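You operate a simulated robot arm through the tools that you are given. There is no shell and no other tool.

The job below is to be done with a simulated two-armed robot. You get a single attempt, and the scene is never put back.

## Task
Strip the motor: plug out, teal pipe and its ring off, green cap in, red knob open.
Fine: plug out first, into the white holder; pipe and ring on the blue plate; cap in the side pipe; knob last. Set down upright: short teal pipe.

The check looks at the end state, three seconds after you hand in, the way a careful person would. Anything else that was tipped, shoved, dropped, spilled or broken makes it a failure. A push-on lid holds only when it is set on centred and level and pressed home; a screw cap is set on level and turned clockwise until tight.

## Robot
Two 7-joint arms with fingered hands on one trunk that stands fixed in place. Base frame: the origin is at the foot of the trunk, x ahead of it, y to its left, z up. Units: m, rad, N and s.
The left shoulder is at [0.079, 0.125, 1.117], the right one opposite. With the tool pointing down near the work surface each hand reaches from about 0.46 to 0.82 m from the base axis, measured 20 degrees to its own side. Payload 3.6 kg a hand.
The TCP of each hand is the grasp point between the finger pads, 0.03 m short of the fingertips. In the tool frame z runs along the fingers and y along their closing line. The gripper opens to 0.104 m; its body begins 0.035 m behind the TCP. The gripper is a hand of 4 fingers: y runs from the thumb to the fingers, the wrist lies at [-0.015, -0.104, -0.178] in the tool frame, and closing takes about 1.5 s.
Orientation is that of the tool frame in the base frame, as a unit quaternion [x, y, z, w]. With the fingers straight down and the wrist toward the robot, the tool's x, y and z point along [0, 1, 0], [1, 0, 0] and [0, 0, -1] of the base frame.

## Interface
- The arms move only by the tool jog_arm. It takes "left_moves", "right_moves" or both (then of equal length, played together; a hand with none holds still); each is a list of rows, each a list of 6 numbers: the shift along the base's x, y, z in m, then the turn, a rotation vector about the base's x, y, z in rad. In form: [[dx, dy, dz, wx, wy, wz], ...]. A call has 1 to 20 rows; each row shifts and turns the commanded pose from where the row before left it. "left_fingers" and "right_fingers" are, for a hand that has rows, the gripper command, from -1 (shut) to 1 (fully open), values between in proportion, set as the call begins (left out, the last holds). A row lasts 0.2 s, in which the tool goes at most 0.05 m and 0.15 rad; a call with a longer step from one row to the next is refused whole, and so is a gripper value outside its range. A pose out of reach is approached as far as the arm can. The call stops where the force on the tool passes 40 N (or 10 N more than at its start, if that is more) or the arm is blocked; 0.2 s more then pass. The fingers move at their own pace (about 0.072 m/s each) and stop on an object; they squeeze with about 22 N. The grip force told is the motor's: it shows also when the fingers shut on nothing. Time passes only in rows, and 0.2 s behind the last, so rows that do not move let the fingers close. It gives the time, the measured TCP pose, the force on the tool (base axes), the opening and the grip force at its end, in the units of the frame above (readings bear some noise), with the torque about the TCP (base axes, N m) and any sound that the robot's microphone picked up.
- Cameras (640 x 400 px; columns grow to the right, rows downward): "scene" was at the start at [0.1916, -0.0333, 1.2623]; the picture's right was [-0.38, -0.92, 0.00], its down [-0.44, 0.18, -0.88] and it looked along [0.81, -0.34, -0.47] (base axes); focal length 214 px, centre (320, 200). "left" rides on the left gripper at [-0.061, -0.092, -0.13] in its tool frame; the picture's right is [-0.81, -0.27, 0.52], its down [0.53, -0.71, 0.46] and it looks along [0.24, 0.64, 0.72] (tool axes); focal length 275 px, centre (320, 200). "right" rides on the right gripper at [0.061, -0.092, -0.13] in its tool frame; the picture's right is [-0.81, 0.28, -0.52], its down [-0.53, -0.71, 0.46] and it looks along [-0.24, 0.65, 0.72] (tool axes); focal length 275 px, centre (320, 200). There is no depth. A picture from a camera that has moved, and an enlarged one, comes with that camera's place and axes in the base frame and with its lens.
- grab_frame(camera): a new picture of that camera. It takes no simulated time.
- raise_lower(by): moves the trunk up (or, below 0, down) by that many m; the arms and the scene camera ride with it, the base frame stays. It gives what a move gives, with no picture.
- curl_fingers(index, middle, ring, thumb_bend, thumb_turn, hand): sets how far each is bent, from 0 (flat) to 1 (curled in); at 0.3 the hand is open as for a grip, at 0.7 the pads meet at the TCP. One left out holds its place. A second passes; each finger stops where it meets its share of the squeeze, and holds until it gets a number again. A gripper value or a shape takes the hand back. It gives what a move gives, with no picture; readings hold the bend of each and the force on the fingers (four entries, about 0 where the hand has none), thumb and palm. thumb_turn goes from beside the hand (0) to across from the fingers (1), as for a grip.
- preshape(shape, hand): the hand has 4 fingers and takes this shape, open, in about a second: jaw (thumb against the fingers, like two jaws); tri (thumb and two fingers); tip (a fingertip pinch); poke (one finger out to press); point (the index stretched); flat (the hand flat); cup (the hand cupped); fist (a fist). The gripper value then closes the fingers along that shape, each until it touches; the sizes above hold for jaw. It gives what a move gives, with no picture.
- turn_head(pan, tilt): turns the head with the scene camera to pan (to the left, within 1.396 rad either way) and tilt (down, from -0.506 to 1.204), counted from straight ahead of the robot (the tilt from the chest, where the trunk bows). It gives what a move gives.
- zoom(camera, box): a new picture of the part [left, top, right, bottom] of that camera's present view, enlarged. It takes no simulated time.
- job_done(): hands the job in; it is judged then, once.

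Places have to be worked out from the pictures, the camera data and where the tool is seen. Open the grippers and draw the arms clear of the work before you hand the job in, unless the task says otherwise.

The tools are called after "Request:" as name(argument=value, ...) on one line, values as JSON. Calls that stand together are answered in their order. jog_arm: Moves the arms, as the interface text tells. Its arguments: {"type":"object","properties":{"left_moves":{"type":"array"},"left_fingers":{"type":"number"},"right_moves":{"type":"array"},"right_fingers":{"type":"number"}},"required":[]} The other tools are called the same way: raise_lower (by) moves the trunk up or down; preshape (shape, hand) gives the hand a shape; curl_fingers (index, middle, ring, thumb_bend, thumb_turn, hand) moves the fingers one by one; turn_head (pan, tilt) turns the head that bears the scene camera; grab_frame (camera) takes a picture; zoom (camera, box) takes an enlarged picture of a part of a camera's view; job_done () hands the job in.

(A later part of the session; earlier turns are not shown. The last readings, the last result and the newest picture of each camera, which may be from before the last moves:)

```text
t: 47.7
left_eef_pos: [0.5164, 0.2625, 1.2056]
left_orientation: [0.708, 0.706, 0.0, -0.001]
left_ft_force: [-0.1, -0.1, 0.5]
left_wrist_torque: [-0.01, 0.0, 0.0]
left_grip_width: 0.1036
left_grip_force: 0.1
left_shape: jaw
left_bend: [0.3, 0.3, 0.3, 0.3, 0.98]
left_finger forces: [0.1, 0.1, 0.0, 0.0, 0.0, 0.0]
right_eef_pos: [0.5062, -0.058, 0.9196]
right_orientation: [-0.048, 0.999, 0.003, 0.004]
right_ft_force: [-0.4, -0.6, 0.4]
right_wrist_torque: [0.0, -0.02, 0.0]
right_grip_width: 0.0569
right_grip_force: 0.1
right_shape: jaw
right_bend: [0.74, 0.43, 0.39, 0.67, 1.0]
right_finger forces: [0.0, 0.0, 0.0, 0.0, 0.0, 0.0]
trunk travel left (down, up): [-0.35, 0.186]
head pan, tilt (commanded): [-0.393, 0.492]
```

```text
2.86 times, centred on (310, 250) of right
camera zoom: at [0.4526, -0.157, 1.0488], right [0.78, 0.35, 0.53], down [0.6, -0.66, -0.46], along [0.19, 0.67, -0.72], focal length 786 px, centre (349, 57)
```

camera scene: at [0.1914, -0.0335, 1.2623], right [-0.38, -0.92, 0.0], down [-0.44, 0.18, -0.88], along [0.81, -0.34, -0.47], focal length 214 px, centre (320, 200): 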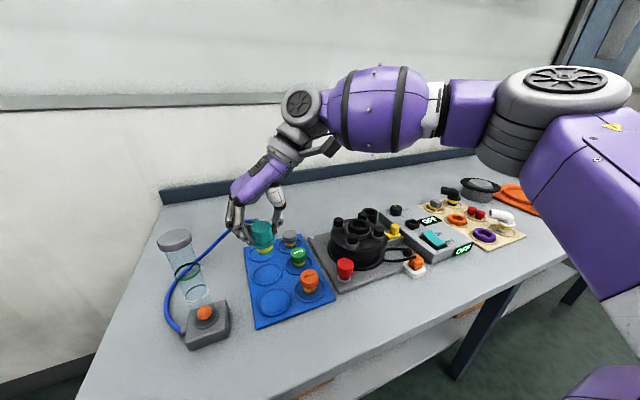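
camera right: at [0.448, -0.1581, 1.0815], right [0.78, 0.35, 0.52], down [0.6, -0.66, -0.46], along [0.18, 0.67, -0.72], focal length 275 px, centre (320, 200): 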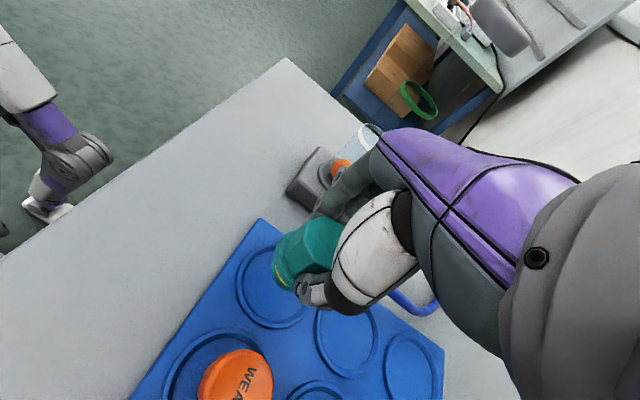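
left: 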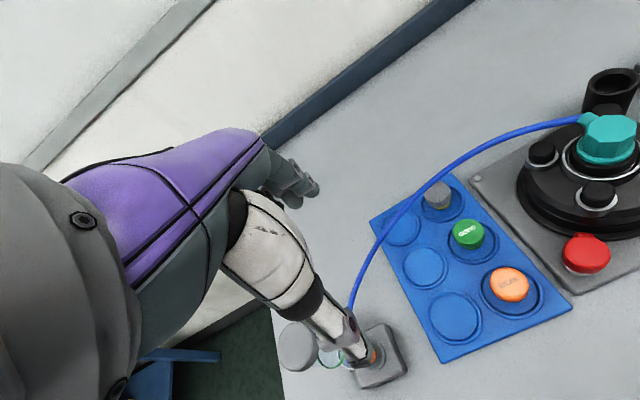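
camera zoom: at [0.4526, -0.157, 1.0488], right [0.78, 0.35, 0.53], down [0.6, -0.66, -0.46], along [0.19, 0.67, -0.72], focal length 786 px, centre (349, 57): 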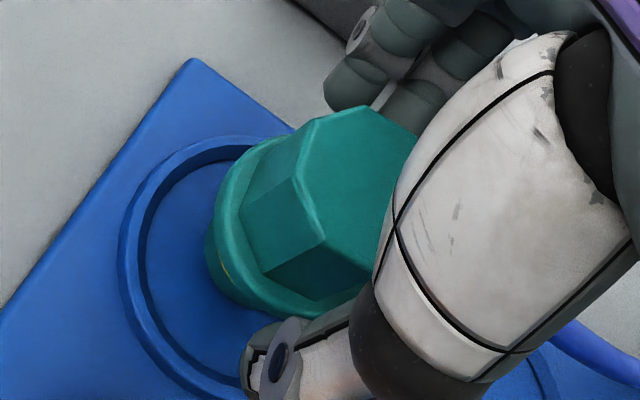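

The teal pipe stands upright on its own in the near slot. I raise the hand straight up slowly, watching that it stays.

Request:
jog_arm(right_moves=[[0, 0, 0.006, 0, 0, 0], [0, 0, 0.01, 0, 0, 0], [0, 0, 0.015, 0, 0, 0], [0, 0, 0.02, 0, 0, 0], [0, 0, 0.03, 0, 0, 0], [0, 0, 0.03, 0, 0, 0], [0, 0, 0.02, 0, 0, 0]])

Request:
zoom(camera="scene", box=[150, 190, 350, 340])

Request:
grab_frame(camera="right")

```text
t: 49.3
left_eef_pos: [0.5143, 0.2624, 1.2041]
left_orientation: [0.707, 0.707, 0.0, 0.0]
left_ft_force: [-0.5, -1.5, -0.7]
left_wrist_torque: [0.02, 0.0, 0.03]
left_grip_width: 0.1038
left_grip_force: 0.2
left_shape: jaw
left_bend: [0.3, 0.3, 0.3, 0.3, 0.98]
left_finger forces: [0.0, 0.0, 0.1, 0.0, 0.1, 0.0]
right_eef_pos: [0.5065, -0.059, 1.0496]
right_orientation: [-0.048, 0.999, 0.004, 0.004]
right_ft_force: [-0.6, -0.9, 0.1]
right_wrist_torque: [0.01, -0.02, 0.02]
right_grip_width: 0.0567
right_grip_force: 0.0
right_shape: jaw
right_bend: [0.74, 0.43, 0.39, 0.67, 1.0]
right_finger forces: [0.0, 0.0, 0.0, 0.1, 0.0, 0.0]
trunk travel left (down, up): [-0.35, 0.186]
head pan, tilt (commanded): [-0.393, 0.492]
```

```text
2.67 times, centred on (250, 265) of scene
camera zoom: at [0.1915, -0.0332, 1.2623], right [-0.38, -0.92, 0.0], down [-0.44, 0.18, -0.88], along [0.81, -0.34, -0.47], focal length 572 px, centre (507, 27)
```

zoom: 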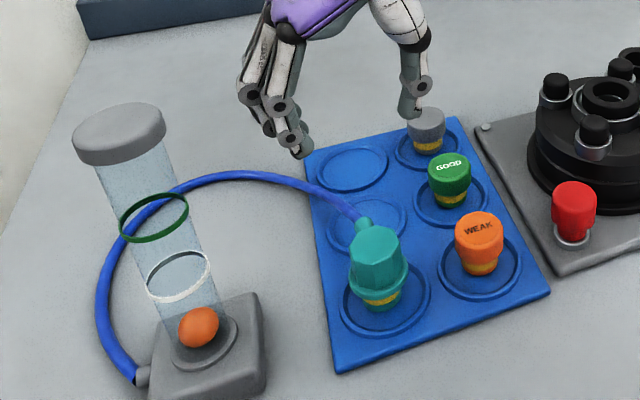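

```text
taken
camera right: at [0.4538, -0.1577, 1.1801], right [0.78, 0.35, 0.53], down [0.6, -0.66, -0.46], along [0.19, 0.67, -0.72], focal length 275 px, centre (320, 200)
```

right: 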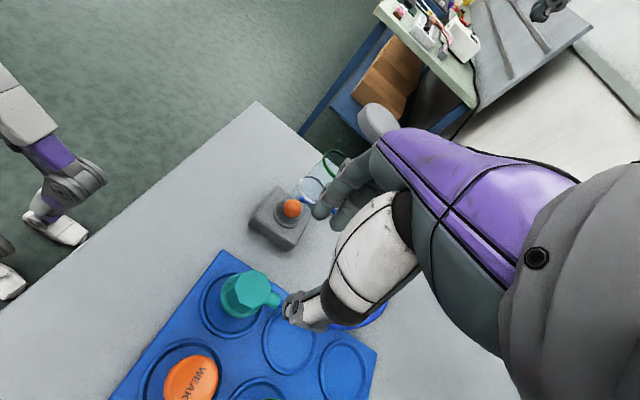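

Pipe is upright in the near slot; the hose arcs above the middle slot, so the ring will go to the far-left slot (0.664, -0.060). Now I zoom in on the black ring on the motor.

Request:
zoom(camera="scene", box=[335, 200, 385, 245])

Request:
zoom(camera="scene", box=[345, 205, 372, 230])

```text
8.89 times, centred on (360, 222) of scene
camera zoom: at [0.1915, -0.0332, 1.2623], right [-0.38, -0.92, 0.0], down [-0.44, 0.18, -0.88], along [0.81, -0.34, -0.47], focal length 1906 px, centre (-36, 0)
```

zoom: 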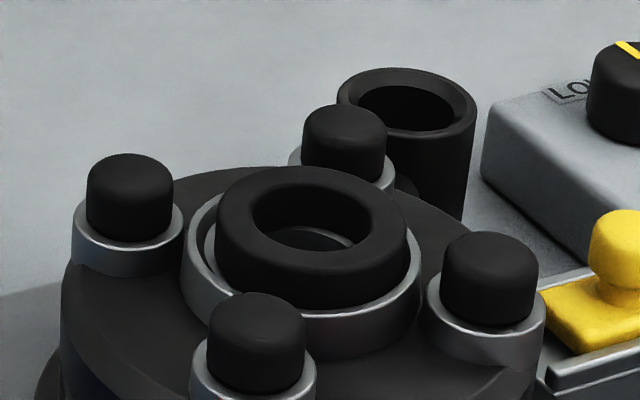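

```text
16.00 times, centred on (358, 218) of scene
camera zoom: at [0.1915, -0.0332, 1.2623], right [-0.38, -0.92, 0.0], down [-0.44, 0.18, -0.88], along [0.81, -0.34, -0.47], focal length 3432 px, centre (-296, -80)
```

zoom: 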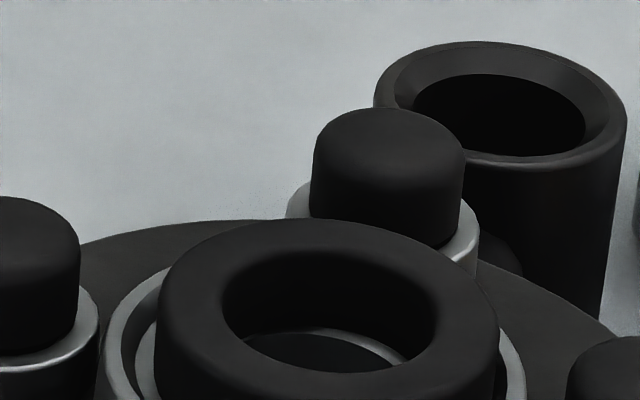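

The ring (OD ≈55 mm, top z≈0.945) stands ~16 mm above the silver cup rim, with gaps of ~5 cm between the bolts. I swing the right hand back to its natural yaw while moving toward the motor, then take the "tri" shape so only two fingers and thumb go between the bolts.

Request:
jog_arm(right_moves=[[0, -0.02, 0.01, -0.0084, 0.0076, -0.13], [0, -0.02, 0.005, 0, 0, -0.139], [0, -0.02, 0, 0, 0, -0.139], [0, -0.02, 0, 0, 0, -0.139], [0, -0.02, 0, 0, 0, -0.139], [0, -0.02, 0, 0, 0, -0.139], [0, -0.02, 0, 0, 0, -0.139], [0, -0.02, 0, 0, 0, -0.139], [0, -0.02, 0, 0, 0, -0.139], [0, -0.02, 0, 0, 0, -0.139], [0, -0.02, 0, 0, 0, -0.139], [0, -0.02, 0, 0, 0, -0.139], [0, 0, 0, 0, 0, 0]], right_fingers=1)

Request:
preshape(shape="tri", hand="right")

Request:
grab_frame(camera="right")

Request:
zoom(camera="scene", box=[260, 120, 420, 260])

```text
t: 52.1
left_eef_pos: [0.5162, 0.2626, 1.2049]
left_orientation: [0.707, 0.707, 0.0, -0.001]
left_ft_force: [-0.6, 0.2, -0.6]
left_wrist_torque: [0.03, 0.02, 0.03]
left_grip_width: 0.1039
left_grip_force: 0.0
left_shape: jaw
left_bend: [0.3, 0.3, 0.3, 0.3, 0.98]
left_finger forces: [0.0, 0.0, 0.0, 0.0, 0.1, 0.0]
right_eef_pos: [0.506, -0.2962, 1.065]
right_orientation: [0.705, 0.71, -0.001, 0.001]
right_ft_force: [-0.2, -0.2, -0.1]
right_wrist_torque: [-0.04, 0.01, -0.02]
right_grip_width: 0.1035
right_grip_force: 0.1
right_shape: jaw
right_bend: [0.3, 0.3, 0.3, 0.3, 0.98]
right_finger forces: [0.0, 0.0, 0.1, 0.0, 0.1, 0.0]
trunk travel left (down, up): [-0.35, 0.186]
head pan, tilt (commanded): [-0.393, 0.492]
```

```text
t: 53.0
left_eef_pos: [0.5162, 0.2622, 1.2043]
left_orientation: [0.706, 0.708, -0.001, 0.0]
left_ft_force: [-0.1, 0.3, 0.1]
left_wrist_torque: [0.02, 0.01, -0.05]
left_grip_width: 0.1039
left_grip_force: 0.0
left_shape: jaw
left_bend: [0.3, 0.3, 0.3, 0.3, 0.98]
left_finger forces: [0.0, 0.0, 0.1, 0.0, 0.1, 0.1]
right_eef_pos: [0.5061, -0.2974, 1.0653]
right_orientation: [0.704, 0.71, -0.001, 0.0]
right_ft_force: [-0.6, 0.4, -0.2]
right_wrist_torque: [-0.01, -0.03, 0.02]
right_grip_width: 0.1034
right_grip_force: 0.1
right_shape: tri
right_bend: [0.3, 0.3, 0.99, 0.3, 0.98]
right_finger forces: [0.0, 0.1, 0.1, 0.0, 0.0, 0.0]
trunk travel left (down, up): [-0.35, 0.186]
head pan, tilt (commanded): [-0.393, 0.492]
```

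```text
taken
camera right: at [0.414, -0.2373, 1.1963], right [0.28, -0.81, 0.52], down [-0.71, -0.54, -0.45], along [0.65, -0.24, -0.72], focal length 275 px, centre (320, 200)
```

right: 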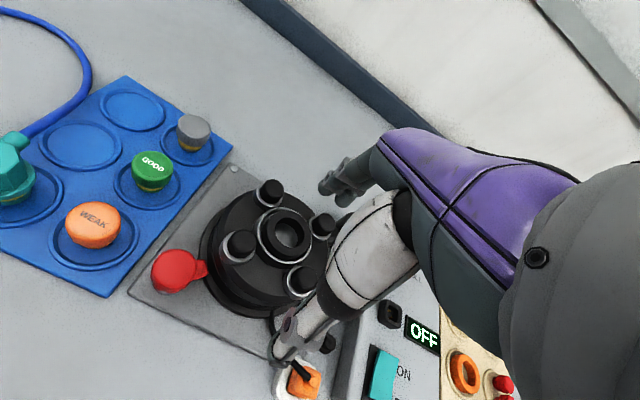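

```text
2.86 times, centred on (340, 190) of scene
camera zoom: at [0.1916, -0.0333, 1.2623], right [-0.38, -0.92, 0.0], down [-0.44, 0.18, -0.88], along [0.81, -0.34, -0.47], focal length 613 px, centre (263, 229)
```

zoom: 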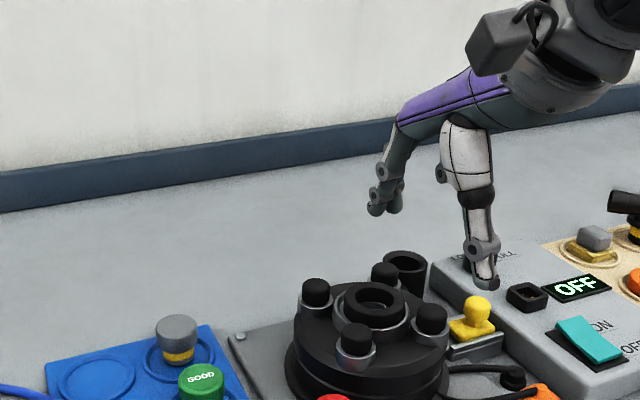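

Now I enlarge the ring from the wrist camera to triangulate its centre and top.

Request:
zoom(camera="right", box=[220, 170, 360, 310])

Request:
zoom(camera="scene", box=[340, 205, 380, 240])

```text
2.86 times, centred on (290, 240) of right
camera zoom: at [0.414, -0.2373, 1.1963], right [0.28, -0.81, 0.52], down [-0.71, -0.54, -0.45], along [0.65, -0.24, -0.72], focal length 786 px, centre (406, 86)
```

zoom: 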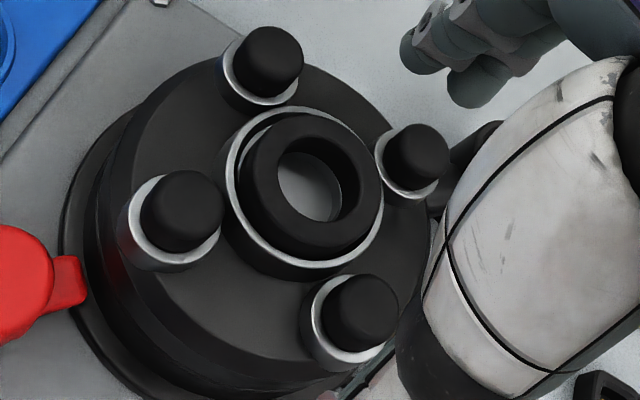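

```text
11.43 times, centred on (360, 222) of scene
camera zoom: at [0.1916, -0.0333, 1.2623], right [-0.38, -0.92, 0.0], down [-0.44, 0.18, -0.88], along [0.81, -0.34, -0.47], focal length 2451 px, centre (-137, -57)
```

zoom: 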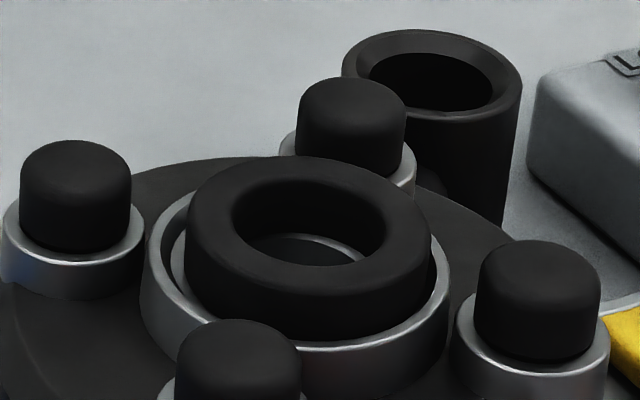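

The ring centre comes out at about (0.576, -0.301), top z≈0.945, cup rim z≈0.929. I move above it with an 8 cm opening, then check.

Request:
jog_arm(right_moves=[[0.023, -0.001, 0, 0, 0, 0], [0.023, -0.001, -0.01, 0, 0, 0], [0.024, -0.002, -0.02, 0, 0, 0], [0, 0, -0.03, 0, 0, 0], [0, 0, 0, 0, 0, 0]], right_fingers=0.54)

Request:
zoom(camera="scene", box=[325, 175, 395, 245])

Request:
zoom(camera="right", box=[200, 160, 380, 320])

```text
t: 54.2
left_eef_pos: [0.5161, 0.2624, 1.2053]
left_orientation: [0.708, 0.706, 0.0, 0.0]
left_ft_force: [-0.1, -0.2, 0.0]
left_wrist_torque: [-0.04, 0.0, 0.01]
left_grip_width: 0.1037
left_grip_force: 0.0
left_shape: jaw
left_bend: [0.3, 0.3, 0.3, 0.3, 0.98]
left_finger forces: [0.0, 0.0, 0.0, 0.1, 0.1, 0.0]
right_eef_pos: [0.5744, -0.3033, 1.0052]
right_orientation: [0.704, 0.71, -0.001, 0.001]
right_ft_force: [-0.6, 0.7, 0.7]
right_wrist_torque: [-0.03, 0.03, 0.01]
right_grip_width: 0.0805
right_grip_force: 0.0
right_shape: tri
right_bend: [0.26, 0.35, 0.99, 0.52, 0.99]
right_finger forces: [0.0, 0.1, 0.0, 0.0, 0.1, 0.1]
trunk travel left (down, up): [-0.35, 0.186]
head pan, tilt (commanded): [-0.393, 0.492]
```

```text
5.71 times, centred on (360, 210) of scene
camera zoom: at [0.1917, -0.0331, 1.2623], right [-0.38, -0.92, 0.0], down [-0.44, 0.18, -0.88], along [0.81, -0.34, -0.47], focal length 1226 px, centre (91, 143)
```

zoom: 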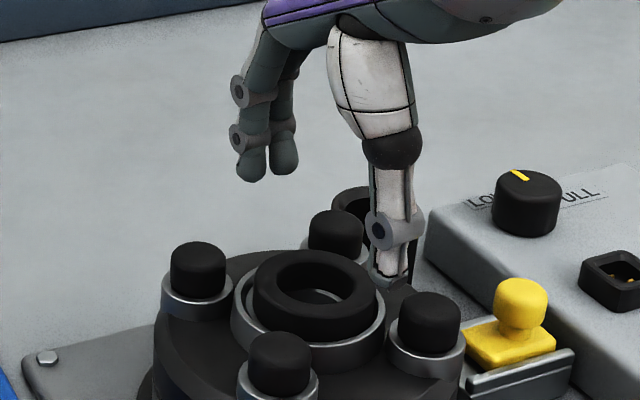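

```text
2.50 times, centred on (290, 240) of right
camera zoom: at [0.4832, -0.2429, 1.1359], right [0.28, -0.81, 0.52], down [-0.71, -0.54, -0.45], along [0.65, -0.24, -0.72], focal length 688 px, centre (395, 100)
```

zoom: 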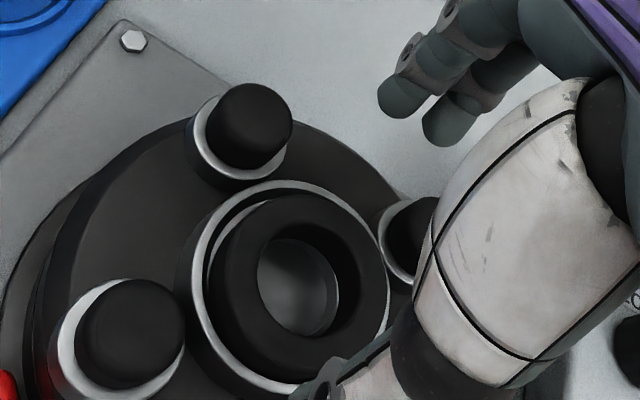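

Fingers and thumb line up between the bolts. I descend to TCP z≈0.964.

Request:
jog_arm(right_moves=[[0, 0.002, -0.015, 0, 0, 0], [0, 0, -0.015, 0, 0, 0], [0, 0, -0.006, 0, 0, 0], [0, 0, -0.005, 0, 0, 0], [0, 0, 0, 0, 0, 0]])

Request:
zoom(camera="scene", box=[335, 190, 395, 245])

Request:
zoom(camera="right", box=[200, 160, 380, 320])

```text
t: 55.4
left_eef_pos: [0.5159, 0.2626, 1.2051]
left_orientation: [0.707, 0.707, 0.0, 0.0]
left_ft_force: [0.3, 0.6, -0.8]
left_wrist_torque: [0.0, 0.02, 0.02]
left_grip_width: 0.1041
left_grip_force: 0.1
left_shape: jaw
left_bend: [0.3, 0.3, 0.3, 0.3, 0.98]
left_finger forces: [0.0, 0.0, 0.0, 0.0, 0.0, 0.1]
right_eef_pos: [0.5749, -0.3006, 0.9629]
right_orientation: [0.704, 0.71, -0.002, -0.001]
right_ft_force: [0.7, -0.4, 0.4]
right_wrist_torque: [0.01, 0.0, 0.03]
right_grip_width: 0.0803
right_grip_force: 0.1
right_shape: tri
right_bend: [0.26, 0.35, 0.99, 0.52, 0.99]
right_finger forces: [0.1, 0.0, 0.1, 0.0, 0.0, 0.0]
trunk travel left (down, up): [-0.35, 0.186]
head pan, tilt (commanded): [-0.393, 0.492]
```

```text
7.27 times, centred on (365, 218) of scene
camera zoom: at [0.1916, -0.0333, 1.2623], right [-0.38, -0.92, 0.0], down [-0.44, 0.18, -0.88], along [0.81, -0.34, -0.47], focal length 1560 px, centre (-7, 73)
```

zoom: 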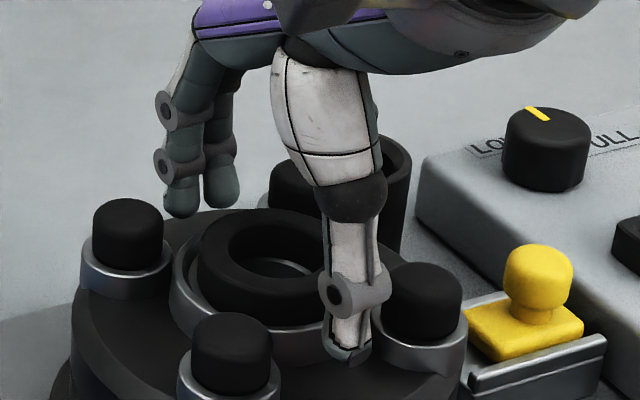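

```text
2.50 times, centred on (290, 240) of right
camera zoom: at [0.4838, -0.24, 1.0947], right [0.28, -0.81, 0.52], down [-0.71, -0.54, -0.45], along [0.65, -0.24, -0.73], focal length 688 px, centre (395, 100)
```

zoom: 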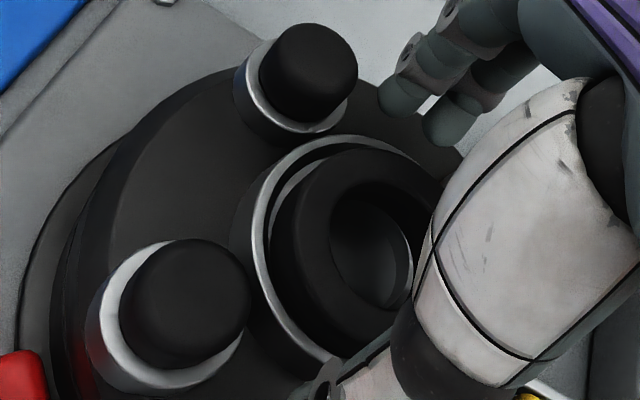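

Thumb and two fingers are between the bolts at ring height. I close on the ring.

Request:
jog_arm(right_moves=[[0, 0, 0, 0, 0, 0], [0, 0, 0, 0, 0, 0], [0, 0, 0, 0, 0, 0], [0, 0, 0, 0, 0, 0], [0, 0, 0, 0, 0, 0], [0, 0, 0, 0, 0, 0]], right_fingers=-1)

Request:
zoom(camera="scene", box=[335, 190, 395, 245])

Request:
zoom(camera="right", box=[200, 160, 380, 320])

```text
t: 56.8
left_eef_pos: [0.5153, 0.2626, 1.2055]
left_orientation: [0.708, 0.707, 0.0, -0.001]
left_ft_force: [-0.1, 0.0, -0.3]
left_wrist_torque: [0.01, -0.04, -0.01]
left_grip_width: 0.1041
left_grip_force: 0.1
left_shape: jaw
left_bend: [0.3, 0.3, 0.3, 0.3, 0.98]
left_finger forces: [0.0, 0.0, 0.0, 0.0, 0.0, 0.0]
right_eef_pos: [0.5756, -0.2995, 0.9651]
right_orientation: [0.704, 0.71, 0.001, 0.002]
right_ft_force: [5.6, -2.0, 13.5]
right_wrist_torque: [-0.04, -0.33, -0.07]
right_grip_width: 0.0488
right_grip_force: 21.4
right_shape: tri
right_bend: [0.74, 0.46, 1.0, 0.7, 1.0]
right_finger forces: [15.3, 12.7, 0.0, 0.1, 23.6, 0.0]
trunk travel left (down, up): [-0.35, 0.186]
head pan, tilt (commanded): [-0.393, 0.492]
```

```text
7.27 times, centred on (365, 218) of scene
camera zoom: at [0.1912, -0.033, 1.2625], right [-0.38, -0.92, 0.0], down [-0.44, 0.18, -0.88], along [0.81, -0.34, -0.47], focal length 1560 px, centre (-7, 73)
```

zoom: 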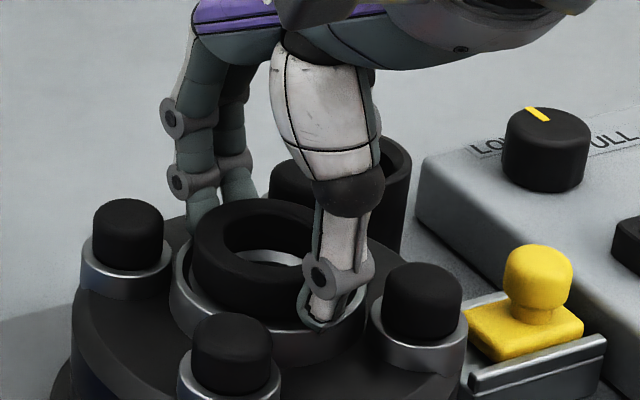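

```text
2.50 times, centred on (290, 240) of right
camera zoom: at [0.4838, -0.2397, 1.0961], right [0.28, -0.81, 0.52], down [-0.71, -0.54, -0.46], along [0.65, -0.24, -0.72], focal length 688 px, centre (395, 100)
```

zoom: 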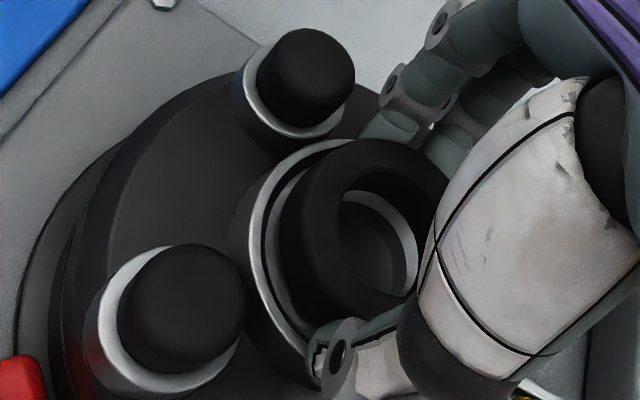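

The ring is held (index 15 N, middle 13 N, thumb 24 N). I lift gently in small steps.

Request:
jog_arm(right_moves=[[0, 0, 0.003, 0, 0, 0], [0, 0, 0.003, 0, 0, 0], [0, 0, 0.003, 0, 0, 0], [0, 0, 0.003, 0, 0, 0]])

Request:
zoom(camera="scene", box=[335, 190, 395, 245])

Request:
zoom(camera="right", box=[200, 160, 380, 320])

```text
t: 57.8
left_eef_pos: [0.5162, 0.2612, 1.2054]
left_orientation: [0.708, 0.706, 0.0, 0.0]
left_ft_force: [-0.1, -0.1, -0.4]
left_wrist_torque: [-0.02, 0.02, -0.02]
left_grip_width: 0.1037
left_grip_force: 0.1
left_shape: jaw
left_bend: [0.3, 0.3, 0.3, 0.3, 0.98]
left_finger forces: [0.0, 0.0, 0.0, 0.1, 0.0, 0.0]
right_eef_pos: [0.5753, -0.301, 0.9749]
right_orientation: [0.703, 0.711, -0.003, -0.001]
right_ft_force: [-0.6, -0.6, 1.1]
right_wrist_torque: [0.01, 0.02, -0.02]
right_grip_width: 0.0458
right_grip_force: 22.2
right_shape: tri
right_bend: [0.74, 0.47, 1.0, 0.72, 1.0]
right_finger forces: [10.2, 10.4, 0.0, 0.0, 19.1, 0.0]
trunk travel left (down, up): [-0.35, 0.186]
head pan, tilt (commanded): [-0.393, 0.492]
```

```text
7.27 times, centred on (365, 218) of scene
camera zoom: at [0.1919, -0.0334, 1.2622], right [-0.38, -0.92, 0.0], down [-0.44, 0.18, -0.88], along [0.81, -0.34, -0.47], focal length 1560 px, centre (-7, 73)
```

zoom: 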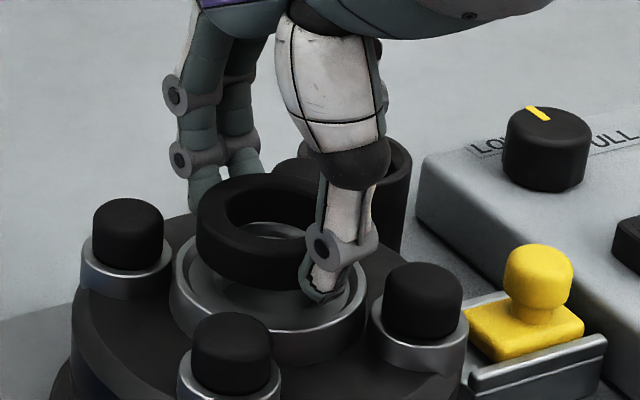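

```text
2.50 times, centred on (290, 240) of right
camera zoom: at [0.484, -0.2406, 1.1063], right [0.28, -0.81, 0.52], down [-0.71, -0.54, -0.45], along [0.64, -0.24, -0.73], focal length 688 px, centre (395, 100)
```

zoom: 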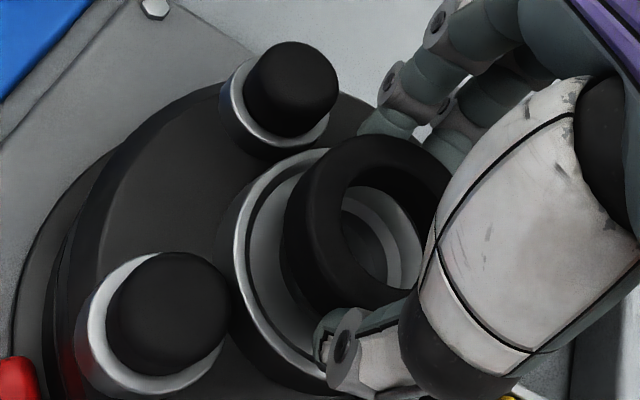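

The ring is free of the cup. I lift it to z≈1.05 and carry it to above the far-left slot (0.664, -0.060).

Request:
jog_arm(right_moves=[[0, 0, 0.015, 0, 0, 0], [0, 0, 0.03, 0, 0, 0], [0, 0, 0.03, 0, 0, 0], [0.015, 0.04, 0, 0, 0, 0], [0.015, 0.04, 0, 0, 0, 0], [0.015, 0.04, 0, 0, 0, 0], [0.015, 0.04, 0, 0, 0, 0], [0.015, 0.04, 0, 0, 0, 0], [0.014, 0.04, 0, 0, 0, 0], [0, 0, 0, 0, 0, 0]])

Request:
grab_frame(camera="scene")

Request:
grab_frame(camera="right")

```text
t: 60.0
left_eef_pos: [0.5157, 0.2616, 1.2046]
left_orientation: [0.708, 0.707, 0.0, 0.0]
left_ft_force: [0.0, -0.4, -0.1]
left_wrist_torque: [0.0, 0.01, 0.01]
left_grip_width: 0.1035
left_grip_force: 0.1
left_shape: jaw
left_bend: [0.3, 0.3, 0.3, 0.3, 0.98]
left_finger forces: [0.1, 0.0, 0.0, 0.0, 0.1, 0.0]
right_eef_pos: [0.6458, -0.1182, 1.051]
right_orientation: [0.705, 0.71, -0.001, 0.0]
right_ft_force: [0.2, 0.5, -0.3]
right_wrist_torque: [-0.02, 0.03, 0.0]
right_grip_width: 0.0456
right_grip_force: 22.3
right_shape: tri
right_bend: [0.74, 0.47, 1.0, 0.72, 1.0]
right_finger forces: [10.2, 10.5, 0.0, 0.0, 19.0, 0.0]
right hand out of reach, approached as far as the arm can: row 8, 9
trunk travel left (down, up): [-0.35, 0.186]
head pan, tilt (commanded): [-0.393, 0.492]
```

```text
taken
camera scene: at [0.1919, -0.0333, 1.2623], right [-0.38, -0.92, 0.0], down [-0.44, 0.18, -0.88], along [0.81, -0.34, -0.47], focal length 214 px, centre (320, 200)
```

scene: 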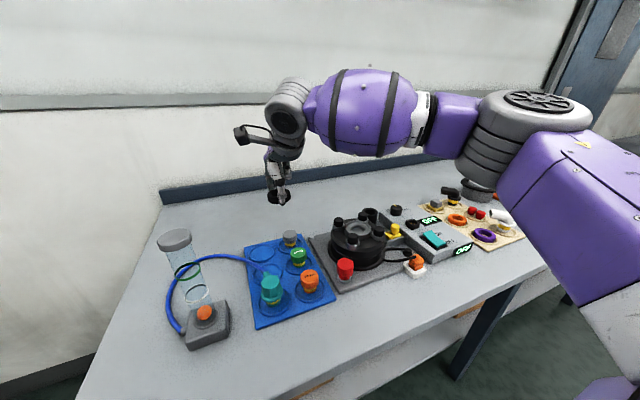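

```text
taken
camera right: at [0.5545, -0.0573, 1.1822], right [0.28, -0.81, 0.52], down [-0.71, -0.54, -0.45], along [0.65, -0.24, -0.72], focal length 275 px, centre (320, 200)
```

right: 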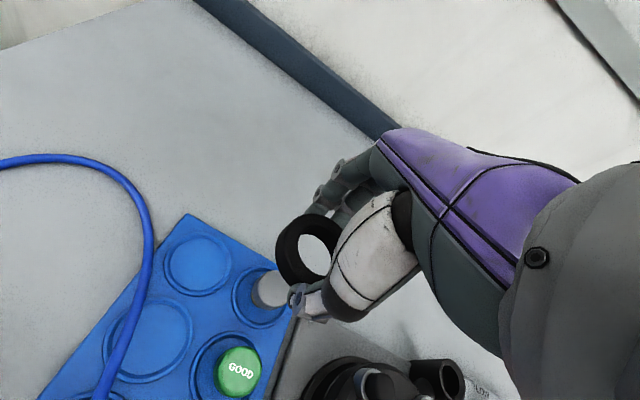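

Out of reach at this height; near the table the reach is longer. I lower to z≈0.96 here (ring bottom ≈0.925, above the gray cap at ≈0.883) and try again toward the slot.

Request:
jog_arm(right_moves=[[0, 0, -0.03, 0, 0, 0], [0, 0, -0.03, 0, 0, 0], [0, 0, -0.03, 0, 0, 0], [0.006, 0.02, 0, 0, 0, 0], [0.006, 0.02, 0, 0, 0, 0], [0.006, 0.018, 0, 0, 0, 0], [0, 0, 0, 0, 0, 0]])

Request:
zoom(camera="scene", box=[210, 170, 350, 310])

Request:
grab_frame(camera="right")

```text
t: 61.6
left_eef_pos: [0.5162, 0.2617, 1.2046]
left_orientation: [0.708, 0.706, 0.0, 0.0]
left_ft_force: [-0.5, -0.1, 0.2]
left_wrist_torque: [0.04, -0.02, 0.03]
left_grip_width: 0.1036
left_grip_force: 0.1
left_shape: jaw
left_bend: [0.3, 0.3, 0.3, 0.3, 0.98]
left_finger forces: [0.0, 0.1, 0.0, 0.1, 0.0, 0.1]
right_eef_pos: [0.6478, -0.1083, 0.9606]
right_orientation: [0.704, 0.71, 0.0, 0.0]
right_ft_force: [-0.8, -0.6, 0.4]
right_wrist_torque: [-0.01, -0.02, -0.02]
right_grip_width: 0.0458
right_grip_force: 22.5
right_shape: tri
right_bend: [0.74, 0.47, 1.0, 0.72, 1.0]
right_finger forces: [10.2, 10.6, 0.0, 0.0, 18.9, 0.1]
right hand out of reach, approached as far as the arm can: row 4, 5, 6
trunk travel left (down, up): [-0.35, 0.186]
head pan, tilt (commanded): [-0.393, 0.492]
```

```text
2.86 times, centred on (280, 240) of scene
camera zoom: at [0.1916, -0.0333, 1.2623], right [-0.38, -0.92, 0.0], down [-0.44, 0.18, -0.88], along [0.81, -0.34, -0.47], focal length 613 px, centre (434, 86)
```

zoom: 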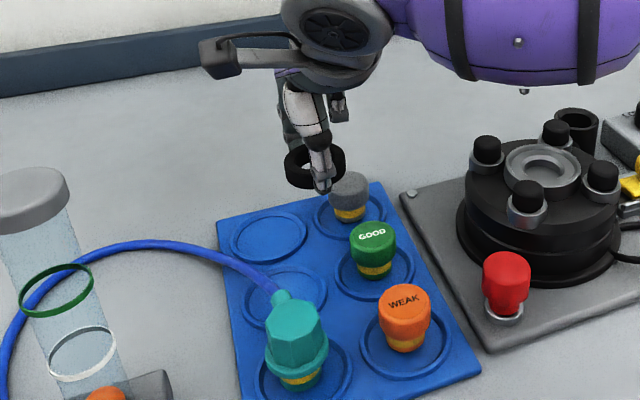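

```text
taken
camera right: at [0.5553, -0.0477, 1.0926], right [0.28, -0.81, 0.52], down [-0.71, -0.54, -0.45], along [0.65, -0.24, -0.72], focal length 275 px, centre (320, 200)
```

right: 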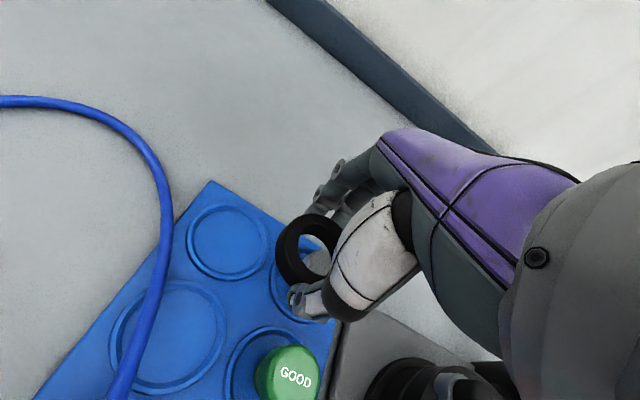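

Still short at yaw 0. With the yaw at ~95° the reach to the left was better, so I turn the hand about +45° and try again.

Request:
jog_arm(right_moves=[[0, 0, 0.005, 0, 0, 0.13], [0, 0, 0.005, 0, 0, 0.13], [0, 0, 0, 0, 0, 0.13], [0, 0, 0, 0, 0, 0.13], [0, 0, 0, 0, 0, 0.13], [0, 0, 0, 0, 0, 0.13], [0.005, 0.015, 0, 0, 0, 0], [0.006, 0.017, 0, 0, 0, 0], [0.005, 0.016, 0, 0, 0, 0], [0, 0, 0, 0, 0, 0]])

Request:
zoom(camera="scene", box=[210, 170, 350, 310])

Request:
grab_frame(camera="right")

```text
t: 63.8
left_eef_pos: [0.5155, 0.263, 1.2044]
left_orientation: [0.708, 0.706, -0.001, -0.001]
left_ft_force: [-0.1, -0.4, -0.3]
left_wrist_torque: [0.0, 0.0, -0.03]
left_grip_width: 0.1037
left_grip_force: 0.0
left_shape: jaw
left_bend: [0.3, 0.3, 0.3, 0.3, 0.98]
left_finger forces: [0.0, 0.0, 0.0, 0.0, 0.0, 0.0]
right_eef_pos: [0.6539, -0.0867, 0.9722]
right_orientation: [0.382, 0.924, 0.0, 0.001]
right_ft_force: [0.8, -0.1, 0.2]
right_wrist_torque: [0.02, 0.01, 0.01]
right_grip_width: 0.0455
right_grip_force: 22.1
right_shape: tri
right_bend: [0.74, 0.47, 1.0, 0.72, 1.0]
right_finger forces: [10.3, 10.6, 0.1, 0.1, 18.9, 0.0]
right hand out of reach, approached as far as the arm can: row 8, 9
trunk travel left (down, up): [-0.35, 0.186]
head pan, tilt (commanded): [-0.393, 0.492]
```

```text
2.86 times, centred on (280, 240) of scene
camera zoom: at [0.1915, -0.0333, 1.2624], right [-0.38, -0.92, 0.0], down [-0.44, 0.18, -0.88], along [0.81, -0.34, -0.47], focal length 613 px, centre (434, 86)
```

zoom: 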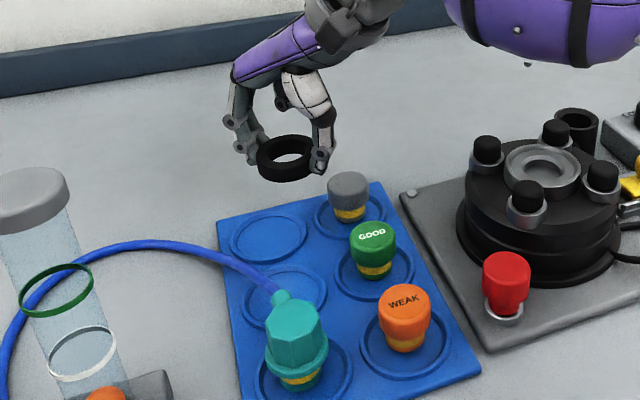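

```text
taken
camera right: at [0.5448, -0.1094, 1.1026], right [0.77, -0.38, 0.52], down [-0.13, -0.88, -0.45], along [0.63, 0.28, -0.72], focal length 275 px, centre (320, 200)
```

right: 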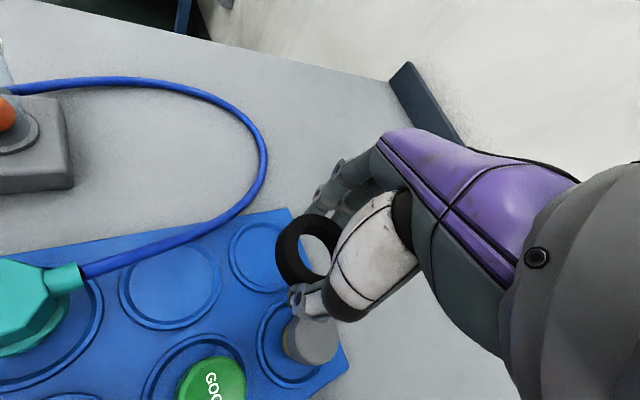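

Closer: (0.654, -0.087), about 2.7 cm short. I go slightly lower and add more yaw to see if it reaches the slot.

Request:
jog_arm(right_moves=[[0, 0, -0.02, 0, 0, 0.06], [0, 0, -0.02, 0, 0, 0.06], [0.002, 0.008, 0, 0, 0, 0], [0.002, 0.009, 0, 0, 0, 0], [0.002, 0.009, 0, 0, 0, 0], [0, 0, 0, 0, 0, 0]])

Request:
zoom(camera="scene", box=[210, 170, 350, 310])

Request:
grab_frame(camera="right")

```text
t: 65.2
left_eef_pos: [0.5164, 0.2619, 1.2046]
left_orientation: [0.707, 0.707, 0.0, -0.001]
left_ft_force: [0.3, 0.6, -0.4]
left_wrist_torque: [0.02, 0.01, 0.0]
left_grip_width: 0.1035
left_grip_force: 0.0
left_shape: jaw
left_bend: [0.3, 0.3, 0.3, 0.3, 0.98]
left_finger forces: [0.1, 0.0, 0.0, 0.0, 0.1, 0.0]
right_eef_pos: [0.6532, -0.0937, 0.9322]
right_orientation: [0.325, 0.946, 0.0, 0.001]
right_ft_force: [0.8, 0.0, -0.6]
right_wrist_torque: [-0.04, -0.03, -0.01]
right_grip_width: 0.0458
right_grip_force: 22.4
right_shape: tri
right_bend: [0.74, 0.47, 1.0, 0.72, 1.0]
right_finger forces: [10.2, 10.6, 0.0, 0.0, 18.7, 0.0]
right hand out of reach, approached as far as the arm can: row 1, 2, 3, 4, 5
trunk travel left (down, up): [-0.35, 0.186]
head pan, tilt (commanded): [-0.393, 0.492]
```

```text
2.86 times, centred on (280, 240) of scene
camera zoom: at [0.1916, -0.0333, 1.2623], right [-0.38, -0.92, 0.0], down [-0.44, 0.18, -0.88], along [0.81, -0.34, -0.47], focal length 613 px, centre (434, 86)
```

zoom: 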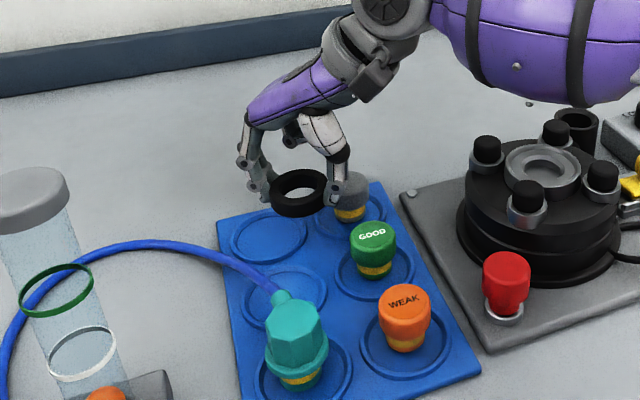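

```text
taken
camera right: at [0.5478, -0.1287, 1.0624], right [0.81, -0.28, 0.52], down [-0.02, -0.89, -0.45], along [0.59, 0.36, -0.72], focal length 275 px, centre (320, 200)
```

right: 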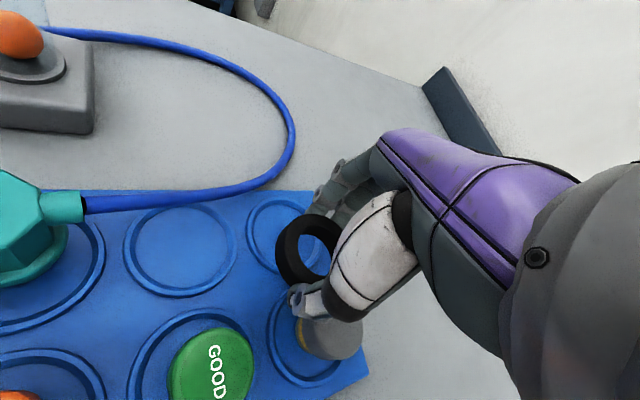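

The wrist limit stops me ~3 cm short in y. Raising the trunk lowers the hand relative to the shoulder and should extend the reach, so I lift the hand a bit and then raise the trunk by 0.15 m.

Request:
jog_arm(right_moves=[[-0.005, -0.002, 0.03, 0, 0, -0.06], [0, 0, 0.02, 0, 0, -0.06], [0, 0, 0, 0, 0, 0]])

Request:
raise_lower(by=0.15)

Request:
grab_frame(camera="scene")

```text
t: 66.0
left_eef_pos: [0.5156, 0.2628, 1.2035]
left_orientation: [0.707, 0.708, -0.001, 0.0]
left_ft_force: [0.1, -0.1, -0.5]
left_wrist_torque: [0.02, 0.0, 0.0]
left_grip_width: 0.1037
left_grip_force: 0.1
left_shape: jaw
left_bend: [0.3, 0.3, 0.3, 0.3, 0.98]
left_finger forces: [0.1, 0.1, 0.0, 0.0, 0.1, 0.0]
right_eef_pos: [0.6477, -0.0947, 0.981]
right_orientation: [0.381, 0.924, 0.0, -0.001]
right_ft_force: [0.6, 0.4, -0.7]
right_wrist_torque: [0.01, 0.01, 0.0]
right_grip_width: 0.0457
right_grip_force: 22.0
right_shape: tri
right_bend: [0.74, 0.47, 1.0, 0.72, 1.0]
right_finger forces: [10.3, 10.7, 0.0, 0.1, 18.9, 0.0]
trunk travel left (down, up): [-0.35, 0.186]
head pan, tilt (commanded): [-0.393, 0.492]
```

```text
t: 67.8
left_eef_pos: [0.5172, 0.2619, 1.353]
left_orientation: [0.707, 0.707, -0.001, -0.001]
left_ft_force: [0.3, 0.8, -0.3]
left_wrist_torque: [0.01, 0.03, -0.03]
left_grip_width: 0.104
left_grip_force: 0.0
left_shape: jaw
left_bend: [0.3, 0.3, 0.3, 0.3, 0.98]
left_finger forces: [0.0, 0.0, 0.1, 0.0, 0.0, 0.1]
right_eef_pos: [0.628, -0.0949, 1.2632]
right_orientation: [0.38, 0.919, 0.038, 0.095]
right_ft_force: [0.8, -0.4, 0.8]
right_wrist_torque: [0.0, 0.01, -0.01]
right_grip_width: 0.0453
right_grip_force: 22.1
right_shape: tri
right_bend: [0.74, 0.47, 1.0, 0.72, 1.0]
right_finger forces: [10.2, 10.7, 0.1, 0.0, 18.7, 0.0]
trunk travel left (down, up): [-0.5, 0.036]
head pan, tilt (commanded): [-0.393, 0.492]
```

```text
taken
camera scene: at [0.1264, -0.0333, 1.4274], right [-0.38, -0.92, 0.0], down [-0.44, 0.18, -0.88], along [0.81, -0.34, -0.47], focal length 214 px, centre (320, 200)
```

scene: 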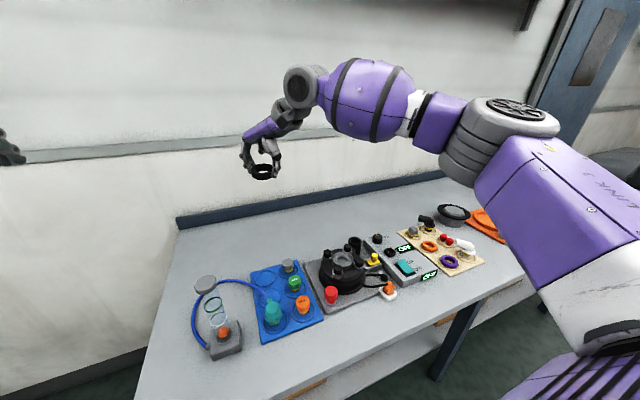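

The trunk straightened as it rose, moving the shoulders back; the right hand ended tilted at z≈1.26. I move it down in steps and see whether the pose becomes reachable and upright again.

Request:
jog_arm(right_moves=[[0, 0, -0.02, 0, 0, 0], [0, 0, -0.03, 0, 0, 0], [0, 0, -0.03, 0, 0, 0], [0, 0, -0.03, 0, 0, 0], [0, 0, 0, 0, 0, 0]])

Request:
grab_frame(camera="scene")

```text
t: 69.0
left_eef_pos: [0.5158, 0.263, 1.3553]
left_orientation: [0.706, 0.708, 0.0, 0.001]
left_ft_force: [0.5, 0.2, 1.1]
left_wrist_torque: [-0.01, 0.0, 0.02]
left_grip_width: 0.1034
left_grip_force: 0.1
left_shape: jaw
left_bend: [0.3, 0.3, 0.3, 0.3, 0.98]
left_finger forces: [0.1, 0.1, 0.0, 0.0, 0.1, 0.0]
right_eef_pos: [0.6268, -0.0952, 1.1524]
right_orientation: [0.379, 0.92, 0.039, 0.095]
right_ft_force: [0.2, 0.6, 0.6]
right_wrist_torque: [0.05, 0.0, 0.03]
right_grip_width: 0.0456
right_grip_force: 22.0
right_shape: tri
right_bend: [0.74, 0.47, 1.0, 0.72, 1.0]
right_finger forces: [10.2, 10.7, 0.0, 0.0, 18.8, 0.0]
trunk travel left (down, up): [-0.5, 0.036]
head pan, tilt (commanded): [-0.393, 0.492]
```

```text
taken
camera scene: at [0.1252, -0.0333, 1.4278], right [-0.38, -0.92, 0.0], down [-0.44, 0.18, -0.88], along [0.81, -0.34, -0.47], focal length 214 px, centre (320, 200)
```

scene: 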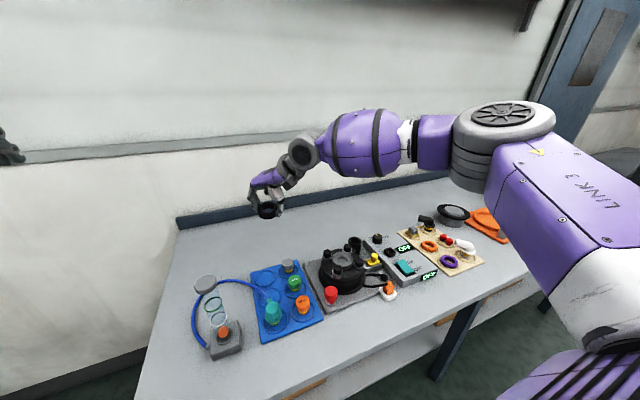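

The motion works from here; the hand is tilted 0.2 rad about y. I straighten it back to vertical in two rows while lowering further.

Request:
jog_arm(right_moves=[[0, 0, -0.02, 0.0012, 0.1025, 0], [0, 0, -0.02, 0.0012, 0.1025, 0], [0, 0, -0.03, 0, 0, 0], [0, 0, -0.03, 0, 0, 0], [0, 0, 0, 0, 0, 0]])

Request:
zoom(camera="scene", box=[180, 150, 360, 350])

Request:
grab_frame(camera="right")

```text
t: 70.2
left_eef_pos: [0.5157, 0.2613, 1.3559]
left_orientation: [0.708, 0.706, 0.001, 0.001]
left_ft_force: [-0.8, 0.5, -0.8]
left_wrist_torque: [0.01, 0.03, -0.01]
left_grip_width: 0.1035
left_grip_force: 0.2
left_shape: jaw
left_bend: [0.3, 0.3, 0.3, 0.3, 0.98]
left_finger forces: [0.1, 0.0, 0.0, 0.1, 0.0, 0.0]
right_eef_pos: [0.6086, -0.1086, 1.058]
right_orientation: [0.382, 0.924, 0.002, 0.002]
right_ft_force: [-0.2, 0.9, -0.6]
right_wrist_torque: [0.02, 0.0, -0.03]
right_grip_width: 0.0455
right_grip_force: 22.1
right_shape: tri
right_bend: [0.74, 0.47, 1.0, 0.72, 1.0]
right_finger forces: [10.1, 10.7, 0.0, 0.0, 18.7, 0.1]
right hand out of reach, approached as far as the arm can: row 2, 3, 4
trunk travel left (down, up): [-0.5, 0.036]
head pan, tilt (commanded): [-0.393, 0.492]
```

```text
2.00 times, centred on (270, 250) of scene
camera zoom: at [0.1253, -0.0331, 1.4278], right [-0.38, -0.92, 0.0], down [-0.44, 0.18, -0.88], along [0.81, -0.34, -0.47], focal length 429 px, centre (420, 100)
```

zoom: 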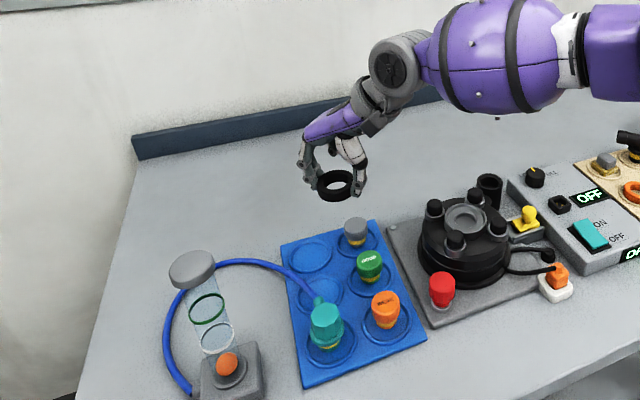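

```text
taken
camera right: at [0.4997, -0.1312, 1.1875], right [0.77, -0.38, 0.52], down [-0.12, -0.88, -0.46], along [0.63, 0.29, -0.72], focal length 275 px, centre (320, 200)
```

right: 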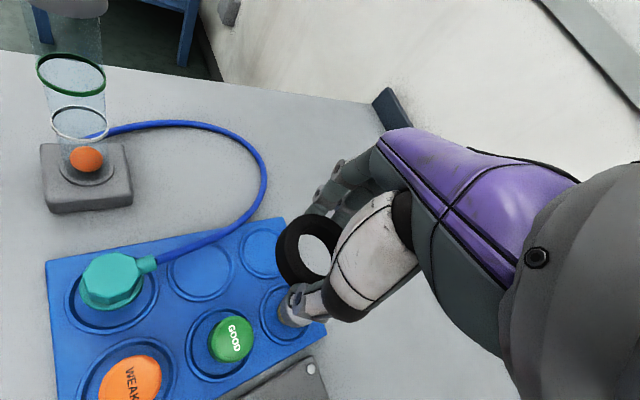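

Raising the trunk made it worse (shoulders moved back), so lowering it, which bows it forward, should help. I first bring the right hand to a comfortable high pose, then return the trunk to its original height.

Request:
jog_arm(right_moves=[[-0.015, -0.02, 0.03, 0, 0, 0], [-0.015, -0.02, 0.03, 0, 0, 0], [-0.015, -0.02, 0.03, 0, 0, 0], [-0.015, -0.02, 0.03, 0, 0, 0], [-0.015, -0.02, 0.03, 0, 0, 0], [-0.015, -0.02, 0.02, 0, 0, 0], [0, 0, 0, 0, 0, 0]])

Request:
raise_lower(by=-0.15)

Request:
grab_frame(camera="scene")

```text
t: 71.8
left_eef_pos: [0.5158, 0.262, 1.3541]
left_orientation: [0.708, 0.706, -0.001, 0.0]
left_ft_force: [-0.5, 0.8, 0.8]
left_wrist_torque: [0.02, 0.0, 0.0]
left_grip_width: 0.1034
left_grip_force: 0.1
left_shape: jaw
left_bend: [0.3, 0.3, 0.3, 0.3, 0.98]
left_finger forces: [0.0, 0.0, 0.0, 0.0, 0.0, 0.1]
right_eef_pos: [0.518, -0.2276, 1.2277]
right_orientation: [0.382, 0.924, 0.001, 0.0]
right_ft_force: [0.2, -0.7, -0.4]
right_wrist_torque: [0.02, 0.0, 0.0]
right_grip_width: 0.0452
right_grip_force: 21.8
right_shape: tri
right_bend: [0.74, 0.47, 1.0, 0.72, 1.0]
right_finger forces: [10.1, 10.8, 0.0, 0.1, 18.7, 0.0]
trunk travel left (down, up): [-0.5, 0.036]
head pan, tilt (commanded): [-0.393, 0.492]
```

```text
t: 73.5
left_eef_pos: [0.5162, 0.2624, 1.2055]
left_orientation: [0.707, 0.707, 0.0, 0.0]
left_ft_force: [-0.6, 0.5, -0.2]
left_wrist_torque: [-0.01, -0.04, 0.0]
left_grip_width: 0.1034
left_grip_force: 0.0
left_shape: jaw
left_bend: [0.3, 0.3, 0.3, 0.3, 0.98]
left_finger forces: [0.0, 0.0, 0.0, 0.0, 0.0, 0.0]
right_eef_pos: [0.5183, -0.227, 1.0771]
right_orientation: [0.381, 0.924, 0.002, 0.001]
right_ft_force: [-0.6, 0.4, 0.3]
right_wrist_torque: [0.02, 0.0, -0.01]
right_grip_width: 0.0454
right_grip_force: 21.6
right_shape: tri
right_bend: [0.74, 0.47, 1.0, 0.72, 1.0]
right_finger forces: [10.1, 10.7, 0.0, 0.0, 18.6, 0.0]
trunk travel left (down, up): [-0.35, 0.186]
head pan, tilt (commanded): [-0.393, 0.492]
```

```text
taken
camera scene: at [0.1915, -0.0333, 1.2624], right [-0.38, -0.92, 0.0], down [-0.44, 0.18, -0.88], along [0.81, -0.34, -0.47], focal length 214 px, centre (320, 200)
```

scene: 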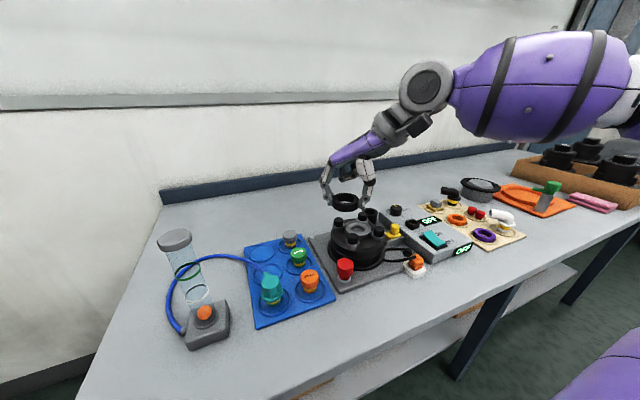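

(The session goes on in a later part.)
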